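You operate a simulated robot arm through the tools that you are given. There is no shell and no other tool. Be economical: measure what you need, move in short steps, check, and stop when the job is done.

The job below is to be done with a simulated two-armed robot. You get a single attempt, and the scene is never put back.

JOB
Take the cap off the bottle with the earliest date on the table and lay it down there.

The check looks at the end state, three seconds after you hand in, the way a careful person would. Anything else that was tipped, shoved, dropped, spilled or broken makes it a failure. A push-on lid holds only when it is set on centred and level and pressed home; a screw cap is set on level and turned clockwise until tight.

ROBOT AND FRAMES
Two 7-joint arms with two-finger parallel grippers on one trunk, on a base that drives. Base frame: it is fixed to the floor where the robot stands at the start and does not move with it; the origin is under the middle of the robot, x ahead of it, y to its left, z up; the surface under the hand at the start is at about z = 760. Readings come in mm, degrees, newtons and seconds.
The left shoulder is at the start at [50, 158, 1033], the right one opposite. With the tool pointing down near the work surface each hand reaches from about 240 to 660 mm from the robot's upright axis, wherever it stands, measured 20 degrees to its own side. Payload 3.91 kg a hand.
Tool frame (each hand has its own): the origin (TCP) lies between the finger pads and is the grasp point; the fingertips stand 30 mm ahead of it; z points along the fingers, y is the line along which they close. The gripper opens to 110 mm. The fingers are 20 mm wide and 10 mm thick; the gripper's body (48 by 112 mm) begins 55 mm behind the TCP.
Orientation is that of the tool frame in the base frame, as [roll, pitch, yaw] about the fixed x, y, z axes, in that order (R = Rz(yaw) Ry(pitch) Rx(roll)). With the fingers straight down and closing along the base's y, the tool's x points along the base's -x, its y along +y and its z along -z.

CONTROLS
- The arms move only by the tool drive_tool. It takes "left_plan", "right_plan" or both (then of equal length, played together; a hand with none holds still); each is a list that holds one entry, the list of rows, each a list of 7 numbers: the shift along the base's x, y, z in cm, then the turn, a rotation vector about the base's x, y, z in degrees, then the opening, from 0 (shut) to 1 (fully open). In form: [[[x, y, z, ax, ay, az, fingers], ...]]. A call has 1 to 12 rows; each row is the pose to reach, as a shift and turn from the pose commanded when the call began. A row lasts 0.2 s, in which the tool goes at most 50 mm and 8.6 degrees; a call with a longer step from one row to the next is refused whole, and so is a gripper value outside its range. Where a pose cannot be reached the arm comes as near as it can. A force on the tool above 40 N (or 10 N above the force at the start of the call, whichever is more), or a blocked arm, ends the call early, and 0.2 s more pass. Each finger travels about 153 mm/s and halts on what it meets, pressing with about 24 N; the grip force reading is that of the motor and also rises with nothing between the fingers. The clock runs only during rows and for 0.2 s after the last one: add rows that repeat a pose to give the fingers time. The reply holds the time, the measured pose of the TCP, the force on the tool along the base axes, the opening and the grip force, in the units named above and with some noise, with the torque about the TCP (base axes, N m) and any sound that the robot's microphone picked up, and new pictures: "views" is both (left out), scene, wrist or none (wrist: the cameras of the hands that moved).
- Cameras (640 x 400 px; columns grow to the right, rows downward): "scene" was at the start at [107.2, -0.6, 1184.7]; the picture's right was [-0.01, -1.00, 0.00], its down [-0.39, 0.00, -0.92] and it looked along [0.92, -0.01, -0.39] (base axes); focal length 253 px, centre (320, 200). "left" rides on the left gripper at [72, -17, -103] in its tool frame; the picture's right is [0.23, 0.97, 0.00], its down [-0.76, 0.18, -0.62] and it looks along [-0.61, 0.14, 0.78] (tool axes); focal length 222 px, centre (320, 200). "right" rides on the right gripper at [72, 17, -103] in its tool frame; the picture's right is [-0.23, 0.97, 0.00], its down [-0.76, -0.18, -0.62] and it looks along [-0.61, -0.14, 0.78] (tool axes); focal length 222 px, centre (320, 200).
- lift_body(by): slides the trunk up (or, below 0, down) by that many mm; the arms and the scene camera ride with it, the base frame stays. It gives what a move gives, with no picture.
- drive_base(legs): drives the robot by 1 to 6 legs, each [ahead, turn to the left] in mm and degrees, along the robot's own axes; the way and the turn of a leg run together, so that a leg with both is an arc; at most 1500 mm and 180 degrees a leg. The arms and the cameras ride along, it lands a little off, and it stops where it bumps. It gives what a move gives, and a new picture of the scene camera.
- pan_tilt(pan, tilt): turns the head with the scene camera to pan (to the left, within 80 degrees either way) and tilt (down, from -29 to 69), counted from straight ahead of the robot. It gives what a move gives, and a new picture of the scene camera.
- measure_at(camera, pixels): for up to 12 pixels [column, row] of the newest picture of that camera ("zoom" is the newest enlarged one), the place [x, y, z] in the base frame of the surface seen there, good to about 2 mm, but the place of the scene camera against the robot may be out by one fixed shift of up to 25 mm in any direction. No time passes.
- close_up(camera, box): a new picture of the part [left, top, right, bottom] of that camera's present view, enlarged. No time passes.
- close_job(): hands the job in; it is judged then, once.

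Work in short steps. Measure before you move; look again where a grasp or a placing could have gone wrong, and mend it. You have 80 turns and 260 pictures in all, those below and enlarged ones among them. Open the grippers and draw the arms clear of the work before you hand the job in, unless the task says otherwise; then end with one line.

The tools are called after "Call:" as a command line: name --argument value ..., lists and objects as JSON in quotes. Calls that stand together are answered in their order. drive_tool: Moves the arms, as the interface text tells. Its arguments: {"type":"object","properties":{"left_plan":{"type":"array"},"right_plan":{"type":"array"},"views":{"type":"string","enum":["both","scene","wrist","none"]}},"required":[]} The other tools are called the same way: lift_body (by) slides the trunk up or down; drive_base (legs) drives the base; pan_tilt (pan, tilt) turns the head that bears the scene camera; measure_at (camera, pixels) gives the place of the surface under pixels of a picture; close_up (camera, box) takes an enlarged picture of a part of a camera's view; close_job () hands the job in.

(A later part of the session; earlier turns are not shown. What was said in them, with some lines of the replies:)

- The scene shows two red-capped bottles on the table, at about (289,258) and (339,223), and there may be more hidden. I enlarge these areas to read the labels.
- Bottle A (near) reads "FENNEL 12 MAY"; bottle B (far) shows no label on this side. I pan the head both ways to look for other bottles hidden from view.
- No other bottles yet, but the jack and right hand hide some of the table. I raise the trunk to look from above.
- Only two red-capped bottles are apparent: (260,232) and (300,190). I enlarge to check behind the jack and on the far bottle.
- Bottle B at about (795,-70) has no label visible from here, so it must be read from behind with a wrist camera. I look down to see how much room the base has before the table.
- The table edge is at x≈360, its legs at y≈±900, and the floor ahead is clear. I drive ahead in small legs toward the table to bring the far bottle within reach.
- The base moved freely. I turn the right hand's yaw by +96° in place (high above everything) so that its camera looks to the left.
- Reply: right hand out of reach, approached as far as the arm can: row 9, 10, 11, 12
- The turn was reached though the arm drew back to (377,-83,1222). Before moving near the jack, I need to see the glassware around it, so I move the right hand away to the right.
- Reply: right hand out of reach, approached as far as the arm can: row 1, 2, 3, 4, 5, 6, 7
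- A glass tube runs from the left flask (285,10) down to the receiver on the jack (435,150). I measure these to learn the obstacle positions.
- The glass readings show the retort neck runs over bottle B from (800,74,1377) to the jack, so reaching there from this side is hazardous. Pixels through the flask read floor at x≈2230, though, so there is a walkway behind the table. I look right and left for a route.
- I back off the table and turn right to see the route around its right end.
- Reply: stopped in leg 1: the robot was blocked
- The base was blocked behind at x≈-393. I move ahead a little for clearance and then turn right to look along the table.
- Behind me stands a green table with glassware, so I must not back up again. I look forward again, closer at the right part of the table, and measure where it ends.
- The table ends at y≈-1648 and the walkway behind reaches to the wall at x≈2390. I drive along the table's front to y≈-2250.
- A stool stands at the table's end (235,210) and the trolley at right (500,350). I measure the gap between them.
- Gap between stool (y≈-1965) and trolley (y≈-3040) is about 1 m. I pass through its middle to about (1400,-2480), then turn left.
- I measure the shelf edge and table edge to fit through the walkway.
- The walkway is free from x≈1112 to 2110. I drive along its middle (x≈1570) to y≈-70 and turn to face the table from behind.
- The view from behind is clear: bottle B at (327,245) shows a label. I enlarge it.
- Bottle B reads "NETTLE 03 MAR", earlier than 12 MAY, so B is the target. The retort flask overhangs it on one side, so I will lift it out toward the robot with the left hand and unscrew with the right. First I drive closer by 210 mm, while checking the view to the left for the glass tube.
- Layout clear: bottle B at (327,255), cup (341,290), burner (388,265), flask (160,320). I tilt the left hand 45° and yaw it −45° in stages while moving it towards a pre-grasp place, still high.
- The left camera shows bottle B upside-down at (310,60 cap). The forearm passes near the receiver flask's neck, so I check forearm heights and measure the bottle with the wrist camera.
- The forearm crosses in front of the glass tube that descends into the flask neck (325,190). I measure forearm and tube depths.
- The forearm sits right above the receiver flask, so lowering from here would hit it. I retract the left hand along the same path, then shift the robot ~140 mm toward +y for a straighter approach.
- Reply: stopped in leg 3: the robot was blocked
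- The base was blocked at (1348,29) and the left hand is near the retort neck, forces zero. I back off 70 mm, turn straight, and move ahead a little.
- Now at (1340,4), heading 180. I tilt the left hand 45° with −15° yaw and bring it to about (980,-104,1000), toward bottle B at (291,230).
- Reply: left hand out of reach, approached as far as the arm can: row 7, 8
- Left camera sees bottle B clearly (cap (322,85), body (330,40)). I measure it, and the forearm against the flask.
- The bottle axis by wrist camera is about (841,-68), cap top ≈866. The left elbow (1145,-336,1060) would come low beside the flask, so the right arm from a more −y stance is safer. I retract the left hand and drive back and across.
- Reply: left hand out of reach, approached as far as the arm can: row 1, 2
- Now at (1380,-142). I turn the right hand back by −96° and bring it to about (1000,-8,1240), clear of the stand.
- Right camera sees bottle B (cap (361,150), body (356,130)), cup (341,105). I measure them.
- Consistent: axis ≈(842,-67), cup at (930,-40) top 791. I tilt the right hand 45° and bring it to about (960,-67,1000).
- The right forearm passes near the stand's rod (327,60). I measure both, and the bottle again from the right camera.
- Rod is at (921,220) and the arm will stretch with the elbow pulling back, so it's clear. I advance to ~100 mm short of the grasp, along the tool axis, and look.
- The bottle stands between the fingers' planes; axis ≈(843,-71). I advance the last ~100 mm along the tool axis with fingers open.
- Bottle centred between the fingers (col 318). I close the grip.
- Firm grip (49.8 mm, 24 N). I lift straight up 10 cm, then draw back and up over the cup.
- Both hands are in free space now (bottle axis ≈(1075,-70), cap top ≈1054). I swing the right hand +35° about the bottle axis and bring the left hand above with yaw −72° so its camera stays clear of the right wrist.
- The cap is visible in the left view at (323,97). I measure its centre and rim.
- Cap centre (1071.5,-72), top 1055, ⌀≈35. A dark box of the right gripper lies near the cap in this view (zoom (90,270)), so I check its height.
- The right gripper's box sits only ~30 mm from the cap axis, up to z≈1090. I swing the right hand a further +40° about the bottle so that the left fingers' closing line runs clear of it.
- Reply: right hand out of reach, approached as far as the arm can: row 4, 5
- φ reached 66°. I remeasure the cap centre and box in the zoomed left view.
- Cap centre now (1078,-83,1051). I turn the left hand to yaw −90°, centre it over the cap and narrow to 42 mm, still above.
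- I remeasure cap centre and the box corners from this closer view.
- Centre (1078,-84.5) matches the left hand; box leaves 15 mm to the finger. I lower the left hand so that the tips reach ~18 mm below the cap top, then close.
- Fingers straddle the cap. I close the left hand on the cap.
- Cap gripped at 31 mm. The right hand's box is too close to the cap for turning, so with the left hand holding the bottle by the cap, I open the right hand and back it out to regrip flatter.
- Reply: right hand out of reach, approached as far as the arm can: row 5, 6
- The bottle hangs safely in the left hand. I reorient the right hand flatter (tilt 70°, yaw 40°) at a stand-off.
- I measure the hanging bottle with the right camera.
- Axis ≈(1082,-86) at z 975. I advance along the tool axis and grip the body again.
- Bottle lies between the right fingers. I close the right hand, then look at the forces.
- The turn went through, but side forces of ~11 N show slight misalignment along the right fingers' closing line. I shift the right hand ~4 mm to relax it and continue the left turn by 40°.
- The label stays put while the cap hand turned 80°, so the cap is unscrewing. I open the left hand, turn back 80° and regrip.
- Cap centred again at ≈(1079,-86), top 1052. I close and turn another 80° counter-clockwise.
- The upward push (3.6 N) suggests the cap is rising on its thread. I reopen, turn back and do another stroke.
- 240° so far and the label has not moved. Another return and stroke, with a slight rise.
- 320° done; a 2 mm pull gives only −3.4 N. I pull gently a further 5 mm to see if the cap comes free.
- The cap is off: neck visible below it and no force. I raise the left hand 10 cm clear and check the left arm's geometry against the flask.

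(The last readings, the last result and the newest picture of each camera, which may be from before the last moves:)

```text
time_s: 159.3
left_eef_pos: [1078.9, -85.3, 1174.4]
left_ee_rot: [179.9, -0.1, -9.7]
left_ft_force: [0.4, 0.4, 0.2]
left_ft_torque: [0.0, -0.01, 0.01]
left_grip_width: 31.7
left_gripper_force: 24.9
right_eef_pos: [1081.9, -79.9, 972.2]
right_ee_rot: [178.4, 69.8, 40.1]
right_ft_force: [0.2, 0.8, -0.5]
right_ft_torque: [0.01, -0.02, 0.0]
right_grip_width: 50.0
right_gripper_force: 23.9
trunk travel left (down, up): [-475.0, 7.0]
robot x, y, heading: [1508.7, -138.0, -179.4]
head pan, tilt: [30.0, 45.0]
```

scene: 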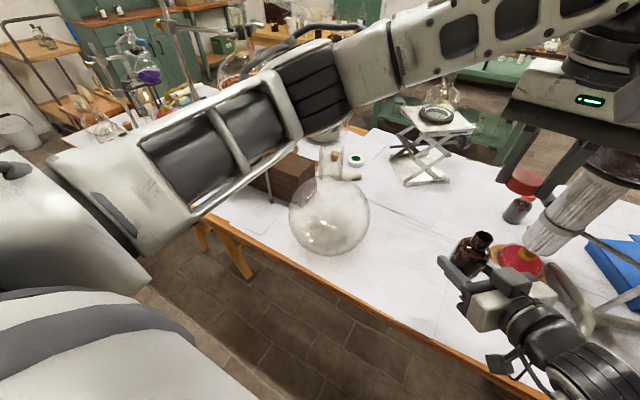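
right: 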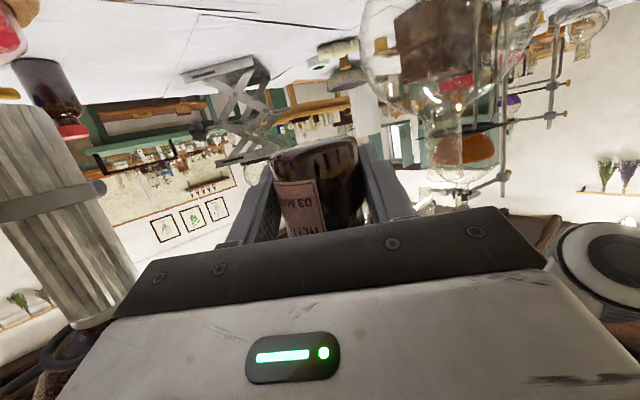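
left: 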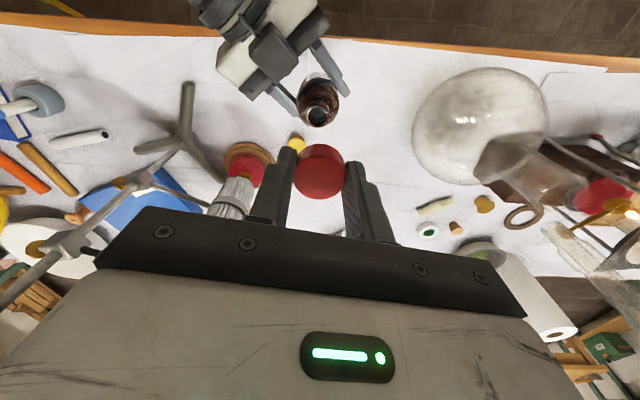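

Cap off and held by the left hand; bottle open in the right. To set the bottle down flat-handed, the right camera must hang past the table edge, so I measure the edge and the free table area with the left camera.

Call:
measure_at --camera "left" --pixels '[[360, 50], [360, 46], [150, 30], [400, 110], [380, 80], [298, 145], [240, 165], [315, 118], [318, 92], [430, 205], [360, 140], [170, 150]]'

Call:
close_up --camera "left" --box '[250, 20, 450, 170]'

```text
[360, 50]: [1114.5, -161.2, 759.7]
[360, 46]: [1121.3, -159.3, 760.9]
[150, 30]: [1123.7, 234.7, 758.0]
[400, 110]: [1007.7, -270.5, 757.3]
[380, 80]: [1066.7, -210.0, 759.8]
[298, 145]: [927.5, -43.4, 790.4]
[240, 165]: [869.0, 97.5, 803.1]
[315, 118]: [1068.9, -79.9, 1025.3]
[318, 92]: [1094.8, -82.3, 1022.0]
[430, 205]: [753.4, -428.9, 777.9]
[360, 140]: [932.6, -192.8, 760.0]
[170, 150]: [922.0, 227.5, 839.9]
```

```text
2.67 times, centred on (350, 95) of left
```

zoom: 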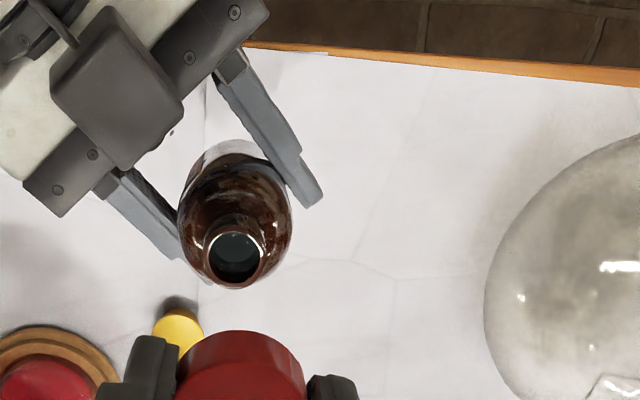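

Edge at x≈1130 here; free table between. I swing the right hand to yaw 0 while holding the bottle, moving over (1062,-60), staying high.

Call:
drive_tool --right_plan '[[[-0.3, 0.4, 0, 0, 0, -8, 0.2], [-0.7, 0.8, -0.5, 0, 0, -16, 0.2], [-1.1, 1.2, -1, 0, 0, -24, 0.2], [-1.5, 1.6, -2, 0, 0, -32, 0.2], [-2, 2, -3, 0, 0, -40, 0.2], [-2, 2, -6, 0, 0, -40, 0.2]]]' --views "both"

```text
time_s: 160.7
left_eef_pos: [1077.9, -83.6, 1174.2]
left_ee_rot: [179.8, -0.1, -9.8]
left_ft_force: [-0.6, -0.6, -0.5]
left_ft_torque: [0.01, 0.0, 0.01]
left_grip_width: 31.4
left_gripper_force: 24.0
right_eef_pos: [1040.6, 103.5, 938.3]
right_ee_rot: [169.7, 68.8, -1.7]
right_ft_force: [-0.4, 0.4, -1.0]
right_ft_torque: [0.02, 0.01, -0.01]
right_grip_width: 49.9
right_gripper_force: 23.9
right hand out of reach, approached as far as the arm can: row 1, 2, 3, 4, 5, 6
trunk travel left (down, up): [-475.0, 7.0]
robot x, y, heading: [1512.3, -138.3, -179.6]
head pan, tilt: [30.0, 45.0]
```

scene: 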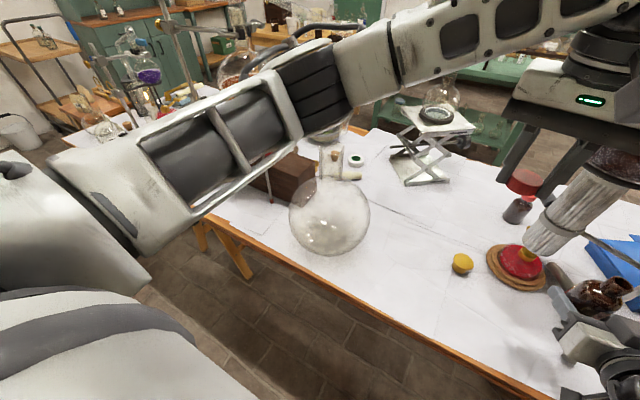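
right: 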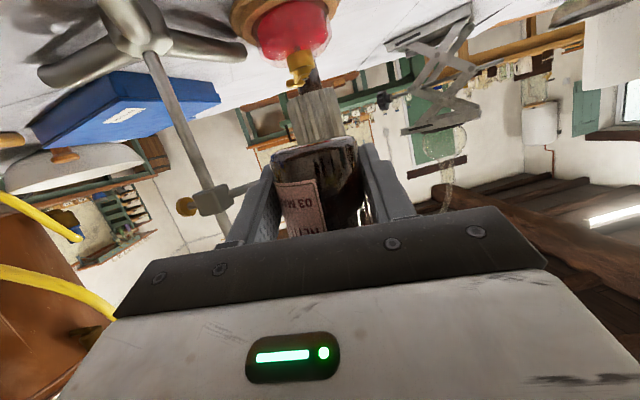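

The right arm could not hold that heading at y=-80 and ended at (1040,103,938), bottle still nearly upright and clear of everything. I leave it there and will lay the cap first with the left hand; I check the left forearm and elbow against the flask.

Call:
measure_at --camera "scene" --pixels '[[310, 100], [350, 60], [400, 60], [460, 30], [230, 150], [120, 200], [330, 215], [300, 140], [200, 200]]'

Call:
pan_tilt --pan -5 --tilt 45

```text
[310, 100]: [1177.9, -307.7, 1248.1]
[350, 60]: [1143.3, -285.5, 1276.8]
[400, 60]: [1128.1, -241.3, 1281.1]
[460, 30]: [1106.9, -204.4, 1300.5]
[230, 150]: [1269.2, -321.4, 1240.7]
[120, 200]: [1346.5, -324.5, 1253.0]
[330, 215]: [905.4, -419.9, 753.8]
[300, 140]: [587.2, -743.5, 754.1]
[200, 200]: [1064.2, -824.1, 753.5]
```

```text
time_s: 161.7
left_eef_pos: [1077.5, -85.1, 1173.8]
left_ee_rot: [180.0, -0.2, -9.7]
left_ft_force: [0.4, -0.7, 0.5]
left_ft_torque: [0.0, 0.02, 0.0]
left_grip_width: 31.7
left_gripper_force: 24.0
right_eef_pos: [1041.0, 103.1, 938.6]
right_ee_rot: [169.6, 68.7, -1.7]
right_ft_force: [0.8, -0.2, -0.7]
right_ft_torque: [0.05, -0.02, 0.0]
right_grip_width: 49.9
right_gripper_force: 23.7
trunk travel left (down, up): [-475.0, 7.0]
robot x, y, heading: [1512.8, -140.1, -179.3]
head pan, tilt: [-5.0, 45.0]
```

scene: 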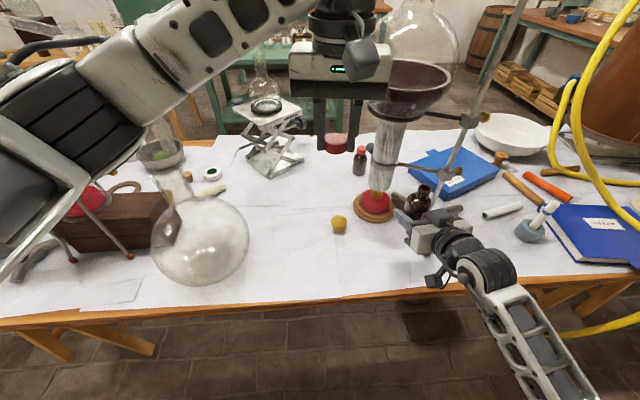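

Left elbow at about (1205,-308,1220) should stay ~60 mm clear of the flask when lowering at (1050,-40). I lower the left hand with the cap by 25 cm and look.

Call:
drive_tool --left_plan '[[[-0.5, 1, -3, 0, 0, -3, 0.1], [-1, 2, -6, 0, 0, -6, 0.1], [-1.5, 3, -9, 0, 0, -9, 0.1], [-2, 4, -12, 0, 0, -12, 0.1], [-2.8, 4.5, -15, 0, 0, -15, 0.1], [-2.8, 4.5, -18, 0, 0, -15, 0.1], [-2.8, 4.5, -21, 0, 0, -15, 0.1], [-2.8, 4.5, -25, 0, 0, -15, 0.1]]]' --views "both"

Call:
pan_tilt --pan 30 --tilt 45

```text
time_s: 163.5
left_eef_pos: [1049.7, -39.1, 925.5]
left_ee_rot: [179.9, 0.0, -24.7]
left_ft_force: [-0.4, -0.6, -0.7]
left_ft_torque: [-0.02, 0.0, -0.02]
left_grip_width: 32.0
left_gripper_force: 24.1
right_eef_pos: [1041.0, 104.4, 938.9]
right_ee_rot: [169.6, 68.8, -1.7]
right_ft_force: [1.2, 0.3, -1.3]
right_ft_torque: [-0.02, -0.01, 0.03]
right_grip_width: 49.9
right_gripper_force: 24.5
trunk travel left (down, up): [-475.0, 7.0]
robot x, y, heading: [1510.4, -137.7, -179.4]
head pan, tilt: [-5.0, 45.0]
```

scene: 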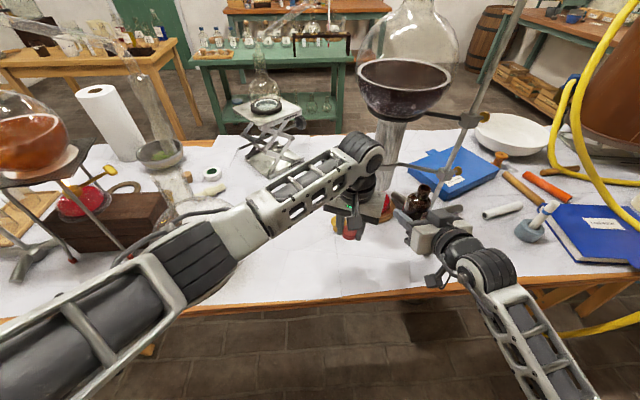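
left: 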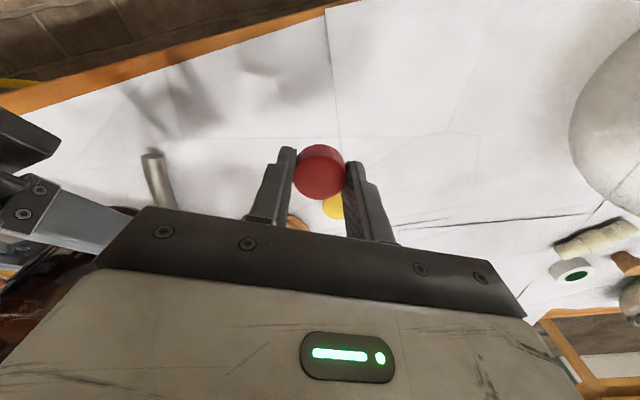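

```text
time_s: 164.5
left_eef_pos: [1050.1, -39.6, 926.3]
left_ee_rot: [179.9, -0.1, -24.8]
left_ft_force: [-0.2, -0.6, -0.7]
left_ft_torque: [0.02, -0.01, -0.01]
left_grip_width: 31.6
left_gripper_force: 23.9
right_eef_pos: [1040.7, 102.9, 938.3]
right_ee_rot: [169.5, 68.8, -1.6]
right_ft_force: [-0.3, 0.3, 0.2]
right_ft_torque: [0.02, -0.04, 0.01]
right_grip_width: 49.8
right_gripper_force: 23.8
trunk travel left (down, up): [-475.0, 7.0]
robot x, y, heading: [1515.7, -136.6, -179.6]
head pan, tilt: [30.0, 45.0]
```

scene: 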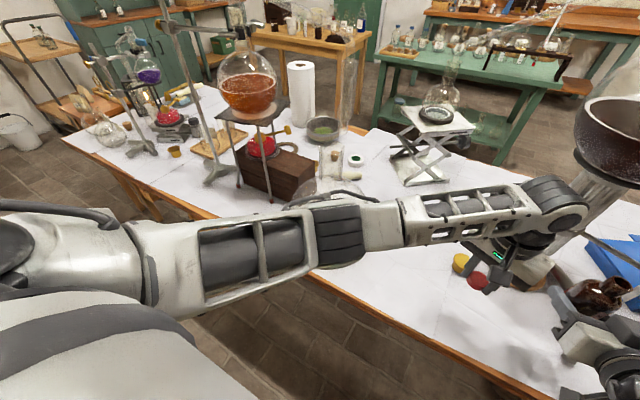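

I measure the elbow and forearm positions before lowering the last 13 cm.

Call:
measure_at --camera "scene" --pixels '[[340, 235], [345, 262], [385, 225], [460, 210], [540, 195], [320, 190], [560, 215]]'

Call:
measure_at --camera "left" --pixels '[[320, 180], [300, 110], [390, 130], [150, 170], [335, 210], [580, 150], [575, 110]]'

```text
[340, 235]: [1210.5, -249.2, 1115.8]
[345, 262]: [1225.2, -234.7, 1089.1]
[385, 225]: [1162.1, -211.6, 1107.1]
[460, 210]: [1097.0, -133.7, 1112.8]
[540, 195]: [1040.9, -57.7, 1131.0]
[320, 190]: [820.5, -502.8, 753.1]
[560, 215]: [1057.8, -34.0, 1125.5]
```

```text
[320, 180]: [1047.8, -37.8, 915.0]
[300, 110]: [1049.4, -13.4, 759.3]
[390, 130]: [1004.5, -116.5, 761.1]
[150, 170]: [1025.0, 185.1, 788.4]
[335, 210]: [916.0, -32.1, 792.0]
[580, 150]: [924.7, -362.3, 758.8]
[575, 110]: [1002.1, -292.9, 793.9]
```

Elbow (1235,-245,1100) is clear. I lower the cap to the table, slowly at the end.

Call:
drive_tool --left_plan '[[[0, 0, -3, 0, 0, 0, 0.1], [0, 0, -6, 0, 0, 0, 0.1], [0, 0, -9, 0, 0, 0, 0.1], [0, 0, -11.5, 0, 0, 0, 0.1], [0, 0, -12.2, 0, 0, 0, 0.1], [0, 0, -12.6, 0, 0, 0, 0.1], [0, 0, -12.9, 0, 0, 0, 0.1], [0, 0, -13.1, 0, 0, 0, 0.1], [0, 0, -13.2, 0, 0, 0, 0.1]]]' --views "both"

Call:
close_up --camera "left" --box '[240, 80, 400, 220]'

```text
time_s: 166.5
left_eef_pos: [1047.4, -46.1, 792.9]
left_ee_rot: [179.6, 0.0, -24.3]
left_ft_force: [-0.4, -0.3, 0.2]
left_ft_torque: [-0.05, 0.02, 0.01]
left_grip_width: 31.4
left_gripper_force: 23.8
right_eef_pos: [1041.0, 103.1, 938.8]
right_ee_rot: [169.7, 68.8, -1.6]
right_ft_force: [-0.8, -0.8, 0.3]
right_ft_torque: [0.01, -0.04, 0.02]
right_grip_width: 49.9
right_gripper_force: 23.9
trunk travel left (down, up): [-475.0, 7.0]
robot x, y, heading: [1516.8, -136.5, -179.6]
head pan, tilt: [30.0, 45.0]
```

scene: 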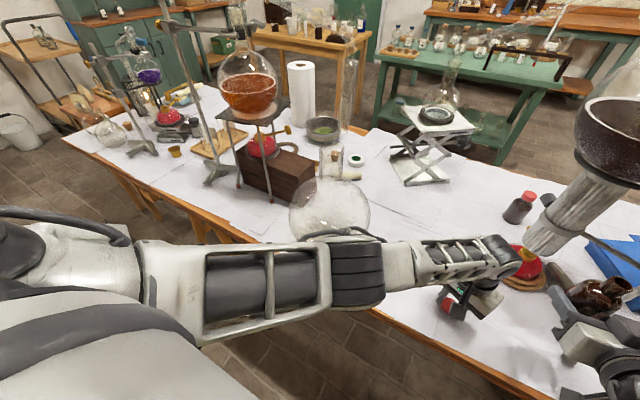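
left: 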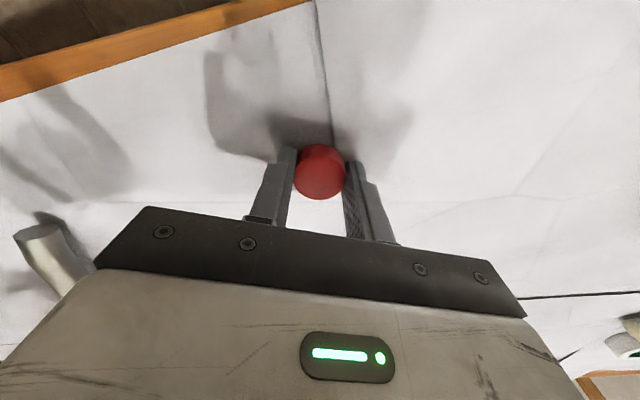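

```text
2.86 times, centred on (320, 150) of left
```

zoom: 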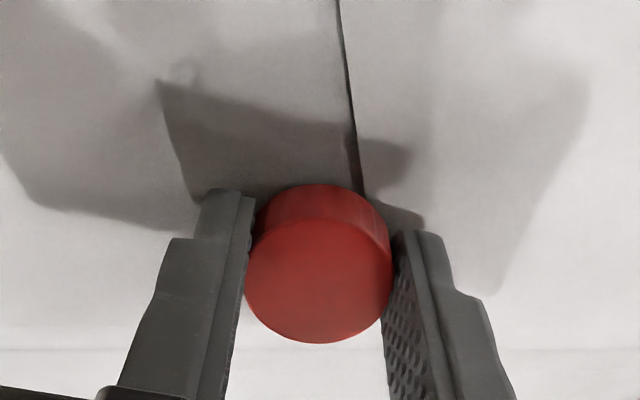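

No contact force yet. I lower 1 mm at a time.

Call:
drive_tool --left_plan '[[[0, 0, -0.1, 0, 0, 0, 0.1], [0, 0, -0.2, 0, 0, 0, 0.1], [0, 0, -0.3, 0, 0, 0, 0.1], [0, 0, -0.4, 0, 0, 0, 0.1]]]' --views "none"

Call:
measure_at --camera "left" --pixels '[[320, 178], [318, 140], [340, 110], [330, 125]]'

```text
time_s: 167.5
left_eef_pos: [1046.8, -45.0, 789.7]
left_ee_rot: [179.5, 0.2, -24.4]
left_ft_force: [-3.6, -8.8, 15.4]
left_ft_torque: [0.01, -0.17, -0.01]
left_grip_width: 31.5
left_gripper_force: 24.0
right_eef_pos: [1041.5, 102.9, 938.9]
right_ee_rot: [169.8, 68.8, -1.4]
right_ft_force: [-0.4, -0.9, 0.0]
right_ft_torque: [-0.01, -0.02, -0.05]
right_grip_width: 50.1
right_gripper_force: 23.9
trunk travel left (down, up): [-475.0, 7.0]
robot x, y, heading: [1512.8, -138.7, -179.6]
head pan, tilt: [30.0, 45.0]
```

```text
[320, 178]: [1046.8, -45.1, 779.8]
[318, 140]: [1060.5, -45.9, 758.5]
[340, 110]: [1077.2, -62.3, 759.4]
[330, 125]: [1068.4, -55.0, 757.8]
```

Contact (15 N). I ease up 1.5 mm, open, and lift straight up.

Call:
drive_tool --left_plan '[[[0, 0, 0.15, 0, 0, 0, 0.1], [0, 0, 0.15, 0, 0, 0, 0.35], [0, 0, 0.15, 0, 0, 0, 0.5], [0, 0, 0.15, 0, 0, 0, 0.5], [0, 0, 1, 0, 0, 0, 0.5], [0, 0, 3.5, 0, 0, 0, 0.5], [0, 0, 7, 0, 0, 0, 0.5], [0, 0, 11, 0, 0, 0, 0.5]]]' --views "both"

Call:
measure_at --camera "left" --pixels '[[320, 130], [320, 140], [320, 120]]'

```text
time_s: 169.3
left_eef_pos: [1052.3, -40.2, 899.4]
left_ee_rot: [180.0, -0.1, -24.7]
left_ft_force: [0.6, -0.3, 0.5]
left_ft_torque: [-0.02, 0.02, 0.01]
left_grip_width: 55.1
left_gripper_force: 0.0
right_eef_pos: [1040.3, 103.5, 938.5]
right_ee_rot: [169.6, 68.8, -1.6]
right_ft_force: [-0.3, -0.4, 0.6]
right_ft_torque: [-0.04, -0.04, -0.03]
right_grip_width: 49.7
right_gripper_force: 23.9
trunk travel left (down, up): [-475.0, 7.0]
robot x, y, heading: [1512.7, -141.0, -179.3]
head pan, tilt: [30.0, 45.0]
```

scene: 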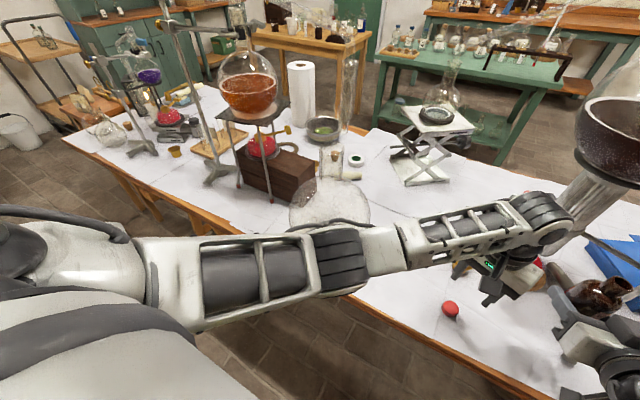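
left: 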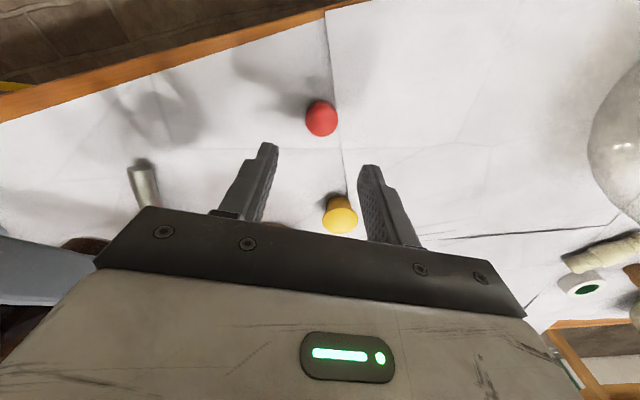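

```text
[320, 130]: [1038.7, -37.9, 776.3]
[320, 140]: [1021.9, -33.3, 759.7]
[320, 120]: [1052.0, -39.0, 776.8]
```

The cap lies on the table at (1047,-45). Next I set the open bottle down: left hand will take it by the neck from above. I raise the left hand, then bring the right hand back to its earlier pose near (1082,-80,972).

Call:
drive_tool --left_plan '[[[0, 0, 4, 0, 0, 0, 0.5], [0, -1, 8, 0, 0, 0, 0.5], [0.5, -3, 12, 0, 0, 0, 0.5], [1, -5, 16, 0, 0, 0, 0.5], [1.5, -7, 20, 0, 0, 0, 0.5], [2, -9, 24, 0, 0, 0, 0.5], [2, -11, 28, 0, 0, 0, 0.5]]]' --views "none"

Call:
drive_tool --right_plan '[[[0.5, -2.5, 1, 0.4, 0.4, 5.6, 0.2], [1.2, -6, 2, 0.9, 0.7, 11.2, 0.2], [2, -9.5, 2.6, 1.3, 1.1, 16.8, 0.2], [2.8, -13, 3, 1.7, 1.5, 22.4, 0.2], [3.6, -16, 3.3, 2.2, 1.8, 28, 0.2], [4.2, -18.4, 3.3, 2.6, 2.2, 33.6, 0.2], [4.2, -18.4, 3.3, 2.6, 2.2, 33.6, 0.2]]]' --views "both"

Call:
close_up --camera "left" --box '[200, 0, 440, 180]'

```text
time_s: 170.9
left_eef_pos: [1069.9, -150.0, 1178.0]
left_ee_rot: [180.0, -0.1, -24.8]
left_ft_force: [-1.2, -0.2, -0.2]
left_ft_torque: [-0.04, -0.03, -0.01]
left_grip_width: 55.0
left_gripper_force: 0.0
right_eef_pos: [1039.7, 103.2, 937.4]
right_ee_rot: [169.7, 68.7, -1.6]
right_ft_force: [0.7, -0.2, -0.3]
right_ft_torque: [0.0, -0.03, 0.0]
right_grip_width: 49.8
right_gripper_force: 24.0
trunk travel left (down, up): [-475.0, 7.0]
robot x, y, heading: [1514.2, -142.0, -179.6]
head pan, tilt: [30.0, 45.0]
```

```text
time_s: 172.5
left_eef_pos: [1069.7, -148.7, 1177.7]
left_ee_rot: [-180.0, -0.1, -24.8]
left_ft_force: [-0.1, -0.4, -0.3]
left_ft_torque: [0.05, 0.01, 0.0]
left_grip_width: 55.0
left_gripper_force: 0.1
right_eef_pos: [1081.2, -78.2, 971.3]
right_ee_rot: [178.4, 70.0, 40.4]
right_ft_force: [0.2, -0.8, -0.7]
right_ft_torque: [0.01, -0.01, 0.0]
right_grip_width: 49.5
right_gripper_force: 23.8
trunk travel left (down, up): [-475.0, 7.0]
robot x, y, heading: [1512.8, -140.4, -179.4]
head pan, tilt: [30.0, 45.0]
```

scene: 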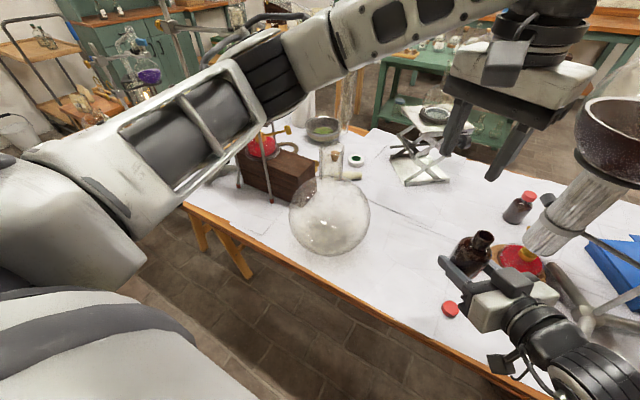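
right: 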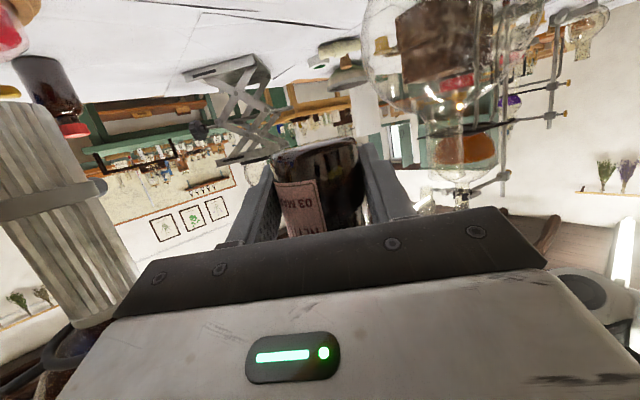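

```text
2.22 times, centred on (320, 90) of left
```

zoom: 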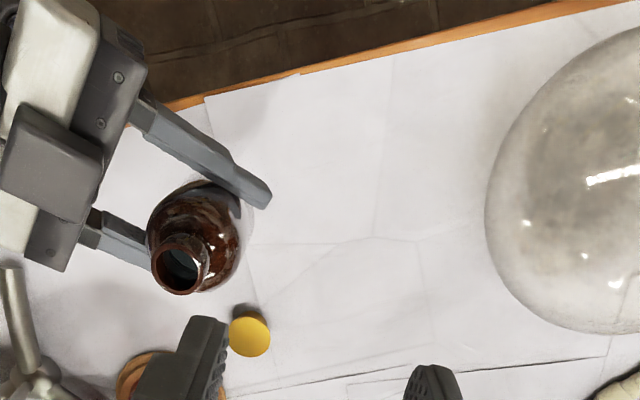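

The right hand is back at (1081,-78,971) with the bottle upright. I measure the rim, neck and shoulder.

Call:
measure_at --camera "zoom" --pixels '[[155, 268], [206, 268], [180, 242], [180, 292], [205, 230], [215, 215], [230, 235], [200, 200]]'

```text
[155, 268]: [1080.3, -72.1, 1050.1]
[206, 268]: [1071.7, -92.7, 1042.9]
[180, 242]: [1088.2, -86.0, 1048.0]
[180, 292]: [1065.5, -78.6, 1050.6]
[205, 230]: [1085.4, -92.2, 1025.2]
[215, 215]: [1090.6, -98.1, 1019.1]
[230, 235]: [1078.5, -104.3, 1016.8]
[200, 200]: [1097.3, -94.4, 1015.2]
```

Rim centre ≈(1077,-82,1049), neck down to ~1022. I move the left hand over it and lower to TCP z 1056 with 44 mm opening.

Call:
drive_tool --left_plan '[[[0.3, 3.3, 0, 0, 0, 0, 0.4], [0.7, 6.7, 0, 0, 0, 0, 0.4], [0.7, 6.7, -3, 0, 0, 0, 0.4], [0.7, 6.7, -6, 0, 0, 0, 0.4], [0.7, 6.7, -9, 0, 0, 0, 0.4], [0.7, 6.7, -11, 0, 0, 0, 0.4], [0.7, 6.7, -12.2, 0, 0, 0, 0.4]]]' --views "wrist"

Call:
close_up --camera "left" --box '[240, 80, 400, 210]'

```text
time_s: 174.1
left_eef_pos: [1078.7, -83.5, 1055.7]
left_ee_rot: [180.0, -0.1, -24.8]
left_ft_force: [0.1, -0.2, 0.4]
left_ft_torque: [0.02, -0.01, 0.04]
left_grip_width: 44.2
left_gripper_force: 0.0
right_eef_pos: [1081.6, -79.2, 972.7]
right_ee_rot: [178.5, 70.0, 40.4]
right_ft_force: [-0.9, 0.2, 0.2]
right_ft_torque: [0.01, -0.05, -0.02]
right_grip_width: 49.7
right_gripper_force: 24.5
trunk travel left (down, up): [-475.0, 7.0]
robot x, y, heading: [1514.8, -136.5, -179.6]
head pan, tilt: [30.0, 45.0]
```

left: 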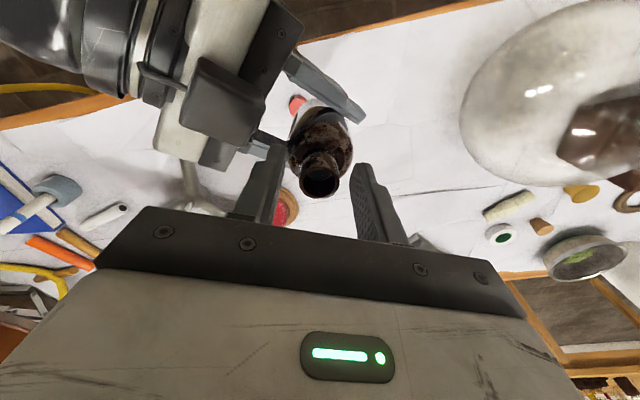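

```text
3.08 times, centred on (320, 145) of left
```

zoom: 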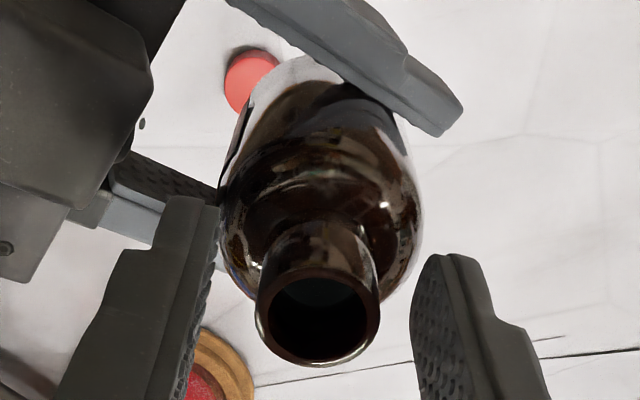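

The neck is centred between the left fingers. I close the left hand on it, then open the right and retreat along its approach path.

Call:
drive_tool --left_plan '[[[0, 0, 0, 0, 0, 0, 0.2], [0, 0, 0, 0, 0, 0, 0.05], [0, 0, 0, 0, 0, 0, 0.05], [0, 0, 0, 0, 0, 0, 0.05]]]' --views "none"

Call:
drive_tool --right_plan '[[[0, 0, 0, 0, 0, 0, 0.5], [0, 0, 0, 0, 0, 0, 0.65], [0, 0, 0, 0, 0, 0, 0.65], [1.5, 1.2, 0.8, 0, 0, 0, 0.65], [3.2, 2.6, 1.7, 0, 0, 0, 0.65], [5, 4, 2.6, 0, 0, 0, 0.65], [6.6, 5.3, 3.5, 0, 0, 0, 0.65], [9, 7.5, 4.5, 0, 0, 0, 0.65]]]' --views "both"

```text
time_s: 175.1
left_eef_pos: [1078.2, -82.6, 1057.2]
left_ee_rot: [179.9, -0.1, -24.8]
left_ft_force: [-0.8, -0.2, 0.6]
left_ft_torque: [-0.15, 0.27, -0.15]
left_grip_width: 24.0
left_gripper_force: 23.7
right_eef_pos: [1080.3, -79.1, 972.3]
right_ee_rot: [178.6, 70.1, 40.3]
right_ft_force: [0.4, -0.1, 0.5]
right_ft_torque: [0.17, -0.21, 0.14]
right_grip_width: 49.7
right_gripper_force: 23.7
trunk travel left (down, up): [-475.0, 7.0]
robot x, y, heading: [1512.8, -136.1, -179.6]
head pan, tilt: [30.0, 45.0]
```

```text
time_s: 176.9
left_eef_pos: [1079.1, -83.1, 1057.3]
left_ee_rot: [180.0, 0.1, -24.9]
left_ft_force: [0.4, 0.2, 0.1]
left_ft_torque: [-0.02, 0.0, -0.02]
left_grip_width: 23.8
left_gripper_force: 23.6
right_eef_pos: [1170.0, -1.9, 1017.8]
right_ee_rot: [178.4, 70.2, 40.3]
right_ft_force: [0.0, 0.5, 1.1]
right_ft_torque: [0.03, -0.01, -0.03]
right_grip_width: 71.3
right_gripper_force: 0.2
trunk travel left (down, up): [-475.0, 7.0]
robot x, y, heading: [1515.7, -133.4, -179.7]
head pan, tilt: [30.0, 45.0]
```

scene: 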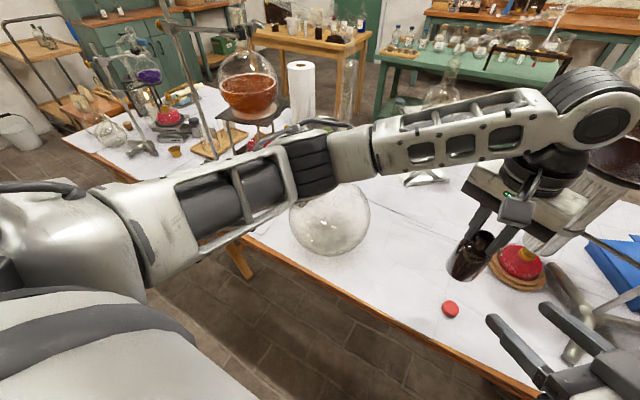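
right: 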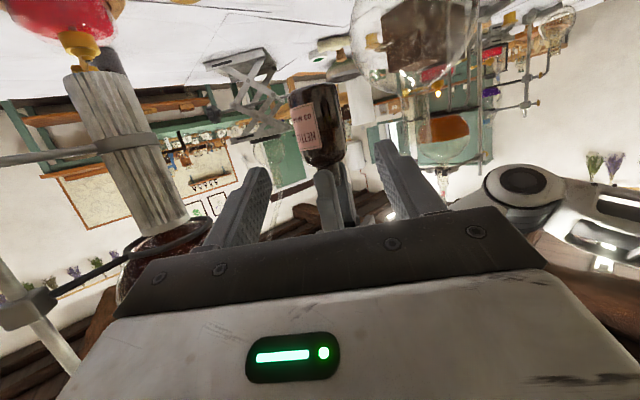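

Left holds the bottle by the neck. I lower it toward a free spot at (1000,-110), beside the cap, stopping ~2 cm above the table.

Call:
drive_tool --left_plan '[[[-1.5, -0.5, 0, 0, 0, 0, 0.05], [-4, -1.3, -1, 0, 0, 0, 0.05], [-6.5, -2.2, -3, 0, 0, 0, 0.05], [-7.9, -2.7, -6, 0, 0, 0, 0.05], [-7.9, -2.7, -9, 0, 0, 0, 0.05], [-7.9, -2.7, -12, 0, 0, 0, 0.05], [-7.9, -2.7, -14.5, 0, 0, 0, 0.05], [-7.9, -2.7, -16.5, 0, 0, 0, 0.05], [-7.9, -2.7, -16.5, 0, 0, 0, 0.05]]]' --views "both"

Call:
pan_tilt --pan 5 --tilt 48

```text
time_s: 178.9
left_eef_pos: [997.4, -111.5, 890.9]
left_ee_rot: [179.9, 0.0, -24.7]
left_ft_force: [-0.4, -0.4, -1.1]
left_ft_torque: [-0.03, 0.0, 0.01]
left_grip_width: 23.6
left_gripper_force: 24.1
right_eef_pos: [1169.9, -3.5, 1017.5]
right_ee_rot: [178.6, 70.0, 40.4]
right_ft_force: [-0.2, 0.0, 0.2]
right_ft_torque: [-0.03, 0.0, 0.0]
right_grip_width: 71.4
right_gripper_force: 0.1
trunk travel left (down, up): [-475.0, 7.0]
robot x, y, heading: [1509.8, -135.8, -179.7]
head pan, tilt: [30.0, 45.0]
```

scene: 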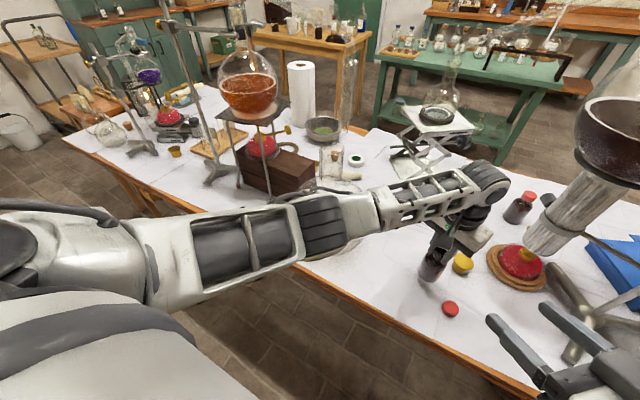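
left: 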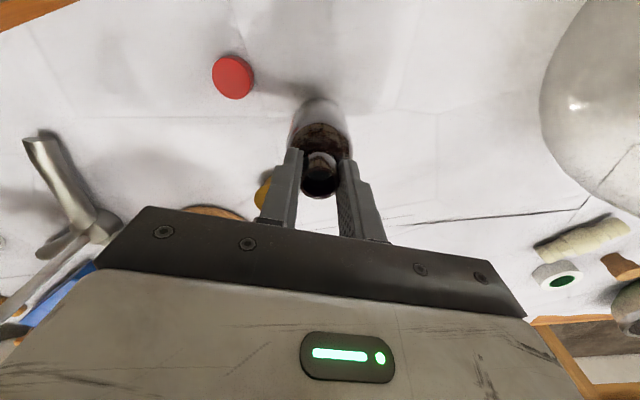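

```text
time_s: 179.8
left_eef_pos: [998.3, -111.1, 892.6]
left_ee_rot: [179.9, 0.0, -24.8]
left_ft_force: [0.1, -0.4, -0.1]
left_ft_torque: [-0.02, 0.0, 0.0]
left_grip_width: 23.5
left_gripper_force: 24.0
right_eef_pos: [1170.0, -2.5, 1018.1]
right_ee_rot: [178.6, 70.0, 40.4]
right_ft_force: [0.3, -0.3, 0.0]
right_ft_torque: [0.0, -0.04, -0.01]
right_grip_width: 71.4
right_gripper_force: 0.1
trunk travel left (down, up): [-475.0, 7.0]
robot x, y, heading: [1507.6, -140.9, -179.3]
head pan, tilt: [5.0, 48.0]
```

scene: 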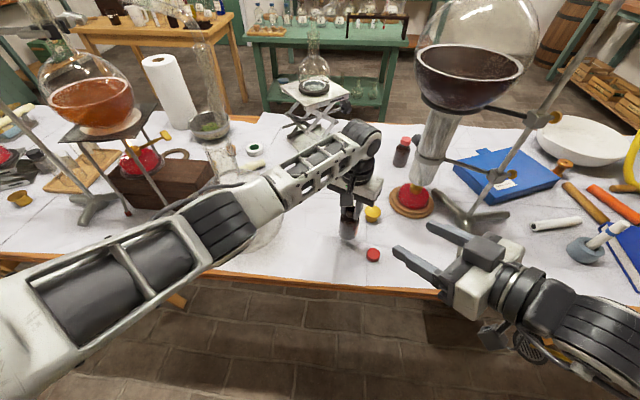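

About 2 cm above the table. I check the elbow-to-flask clearance before the last lowering.

Call:
measure_at --camera "scene" --pixels '[[215, 222], [230, 250], [255, 205], [262, 225], [300, 175], [310, 205], [275, 245]]'

Call:
close_up --camera "scene" --box '[180, 120, 420, 290]'

```text
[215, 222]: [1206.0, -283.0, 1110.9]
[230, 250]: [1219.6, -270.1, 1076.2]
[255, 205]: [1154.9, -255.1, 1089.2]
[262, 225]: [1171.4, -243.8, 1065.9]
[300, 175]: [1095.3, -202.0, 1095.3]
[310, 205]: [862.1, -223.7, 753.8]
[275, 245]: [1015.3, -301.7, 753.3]
```

```text
2.35 times, centred on (300, 205) of scene
```

zoom: 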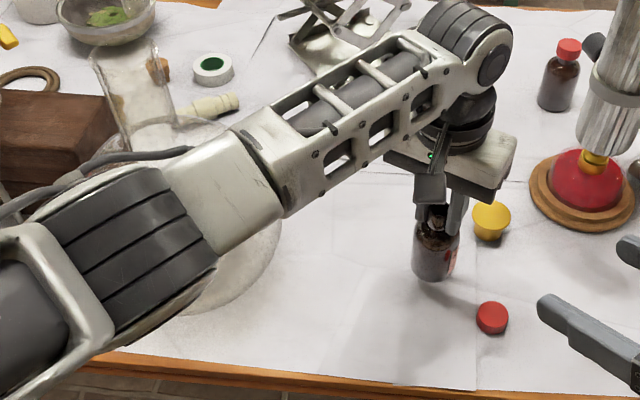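

Clear (forearm ~200 mm horizontally from the flask's centre). I lower the last ~2 cm slowly until contact.

Call:
drive_tool --left_plan '[[[0, 0, -0.8, 0, 0, 0, 0.05], [0, 0, -1.3, 0, 0, 0, 0.05], [0, 0, -1.5, 0, 0, 0, 0.05], [0, 0, -1.7, 0, 0, 0, 0.05], [0, 0, -1.8, 0, 0, 0, 0.05], [0, 0, -1.9, 0, 0, 0, 0.05], [0, 0, -2.0, 0, 0, 0, 0.05], [0, 0, -2.05, 0, 0, 0, 0.05]]]' --views "none"

Call:
close_up --camera "scene" --box '[300, 150, 420, 280]'

```text
time_s: 181.6
left_eef_pos: [997.6, -110.8, 871.5]
left_ee_rot: [-180.0, -0.1, -24.8]
left_ft_force: [0.5, 0.7, -0.1]
left_ft_torque: [-0.01, -0.03, -0.03]
left_grip_width: 23.4
left_gripper_force: 23.8
right_eef_pos: [1169.9, -1.4, 1017.9]
right_ee_rot: [178.5, 70.0, 40.3]
right_ft_force: [-0.3, -0.5, 0.7]
right_ft_torque: [0.03, -0.03, -0.02]
right_grip_width: 71.4
right_gripper_force: 0.0
trunk travel left (down, up): [-475.0, 7.0]
robot x, y, heading: [1512.3, -140.0, -179.6]
head pan, tilt: [5.0, 48.0]
```

```text
3.08 times, centred on (360, 215) of scene
```

zoom: 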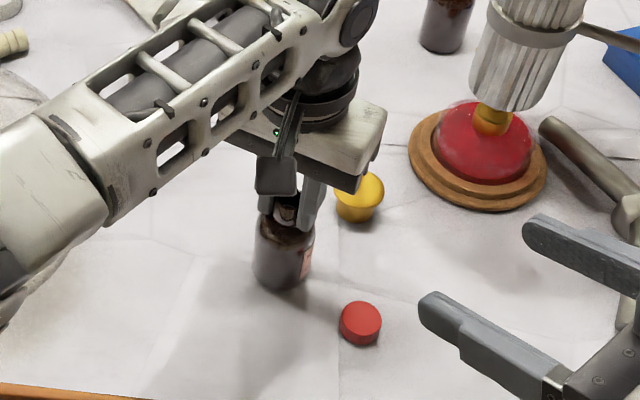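

Nearly down but no contact force yet. I continue 1 mm at a time.

Call:
drive_tool --left_plan '[[[0, 0, -0.1, 0, 0, 0, 0.05], [0, 0, -0.2, 0, 0, 0, 0.05], [0, 0, -0.3, 0, 0, 0, 0.05], [0, 0, -0.4, 0, 0, 0, 0.05], [0, 0, -0.4, 0, 0, 0, 0.05]]]' --views "none"

```text
time_s: 182.8
left_eef_pos: [997.9, -109.6, 869.5]
left_ee_rot: [179.9, 0.2, -24.9]
left_ft_force: [1.8, -5.8, 17.5]
left_ft_torque: [-0.3, -0.06, -0.06]
left_grip_width: 23.8
left_gripper_force: 23.9
right_eef_pos: [1171.1, -3.8, 1018.0]
right_ee_rot: [178.8, 70.2, 40.7]
right_ft_force: [-0.3, 0.9, 0.6]
right_ft_torque: [-0.04, 0.0, -0.01]
right_grip_width: 71.4
right_gripper_force: 0.1
trunk travel left (down, up): [-475.0, 7.0]
robot x, y, heading: [1508.4, -139.9, -179.5]
head pan, tilt: [5.0, 48.0]
5 turns are left
```

Contact (17 N). I ease up 2 mm, open, and lift straight up clear.

Call:
drive_tool --left_plan '[[[0, 0, 0.2, 0, 0, 0, 0.05], [0, 0, 0.2, 0, 0, 0, 0.05], [0, 0, 0.2, 0, 0, 0, 0.3], [0, 0, 0.2, 0, 0, 0, 0.5], [0, 0, 0.2, 0, 0, 0, 0.5], [0, 0, 1.2, 0, 0, 0, 0.5], [0, 0, 4, 0, 0, 0, 0.5], [0, 0, 8, 0, 0, 0, 0.5], [0, 0, 12, 0, 0, 0, 0.5], [0.5, -2, 16, 0, 0, 0, 0.5], [1, -4, 20, 0, 0, 0, 0.5], [2, -6, 24, 0, 0, 0, 0.5]]]' --views "both"

```text
time_s: 185.4
left_eef_pos: [1019.9, -170.6, 1106.9]
left_ee_rot: [179.9, -0.1, -24.7]
left_ft_force: [-0.9, 0.4, 0.4]
left_ft_torque: [-0.01, -0.01, 0.01]
left_grip_width: 54.9
left_gripper_force: 0.1
right_eef_pos: [1169.9, -2.9, 1018.6]
right_ee_rot: [178.6, 70.0, 40.5]
right_ft_force: [-0.1, -0.2, 0.0]
right_ft_torque: [0.0, 0.0, 0.0]
right_grip_width: 71.5
right_gripper_force: 0.0
trunk travel left (down, up): [-475.0, 7.0]
robot x, y, heading: [1509.4, -140.1, -179.4]
head pan, tilt: [5.0, 48.0]
4 turns are left
```

scene: 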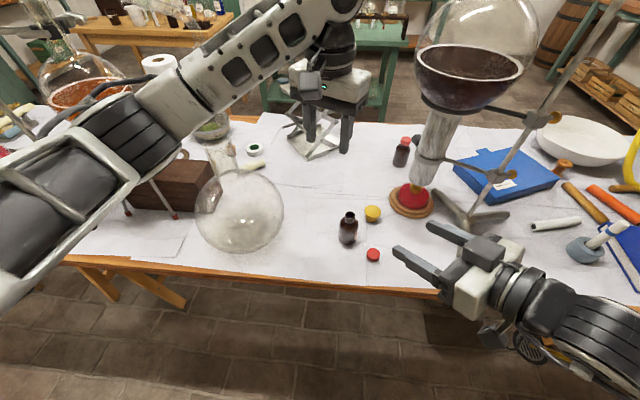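
left: 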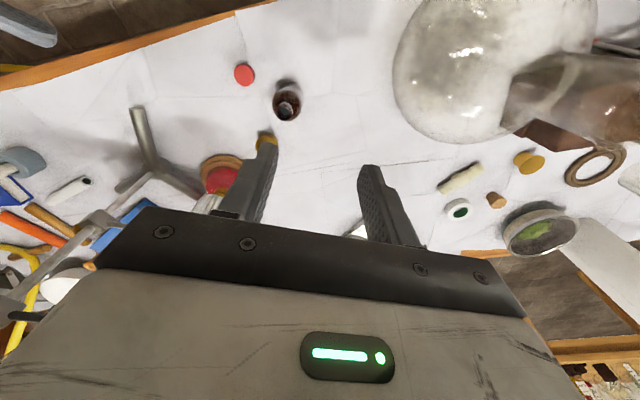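

Bottle stands upright open at (348,230), cap lies on the table at (373,254), all else in place. I open the grippers fully and back the base off so that the arms are clear.

Call:
drive_base --legs '[[-250, 0]]'

```text
time_s: 187.2
left_eef_pos: [1267.7, -167.7, 1107.7]
left_ee_rot: [179.9, 0.0, -24.9]
left_ft_force: [0.3, 0.5, 0.5]
left_ft_torque: [-0.05, 0.04, 0.02]
left_grip_width: 54.8
left_gripper_force: 0.0
right_eef_pos: [1418.9, -1.1, 1018.5]
right_ee_rot: [178.6, 70.1, 40.4]
right_ft_force: [0.6, 0.2, 0.0]
right_ft_torque: [0.01, 0.0, -0.04]
right_grip_width: 71.6
right_gripper_force: 0.1
trunk travel left (down, up): [-475.0, 7.0]
robot x, y, heading: [1756.4, -134.3, -179.6]
head pan, tilt: [5.0, 48.0]
3 turns are left
```

scene: 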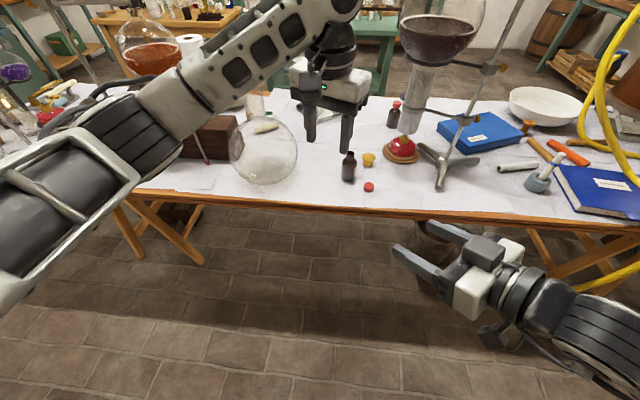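

Arms are clear of the table, the bottle stands open and the cap lies beside it. I hand in.

Call:
close_job

```text
The job is handed in.
```

I took the cap off the earliest-dated bottle on the table ("NETTLE 03 MAR"; the other bottle is dated 12 May) and laid it on the table. The open bottle stands upright beside the cap, about 16 cm from where it stood; while reversing early on, the base was stopped near a green glassware table, and I saw nothing disturbed.
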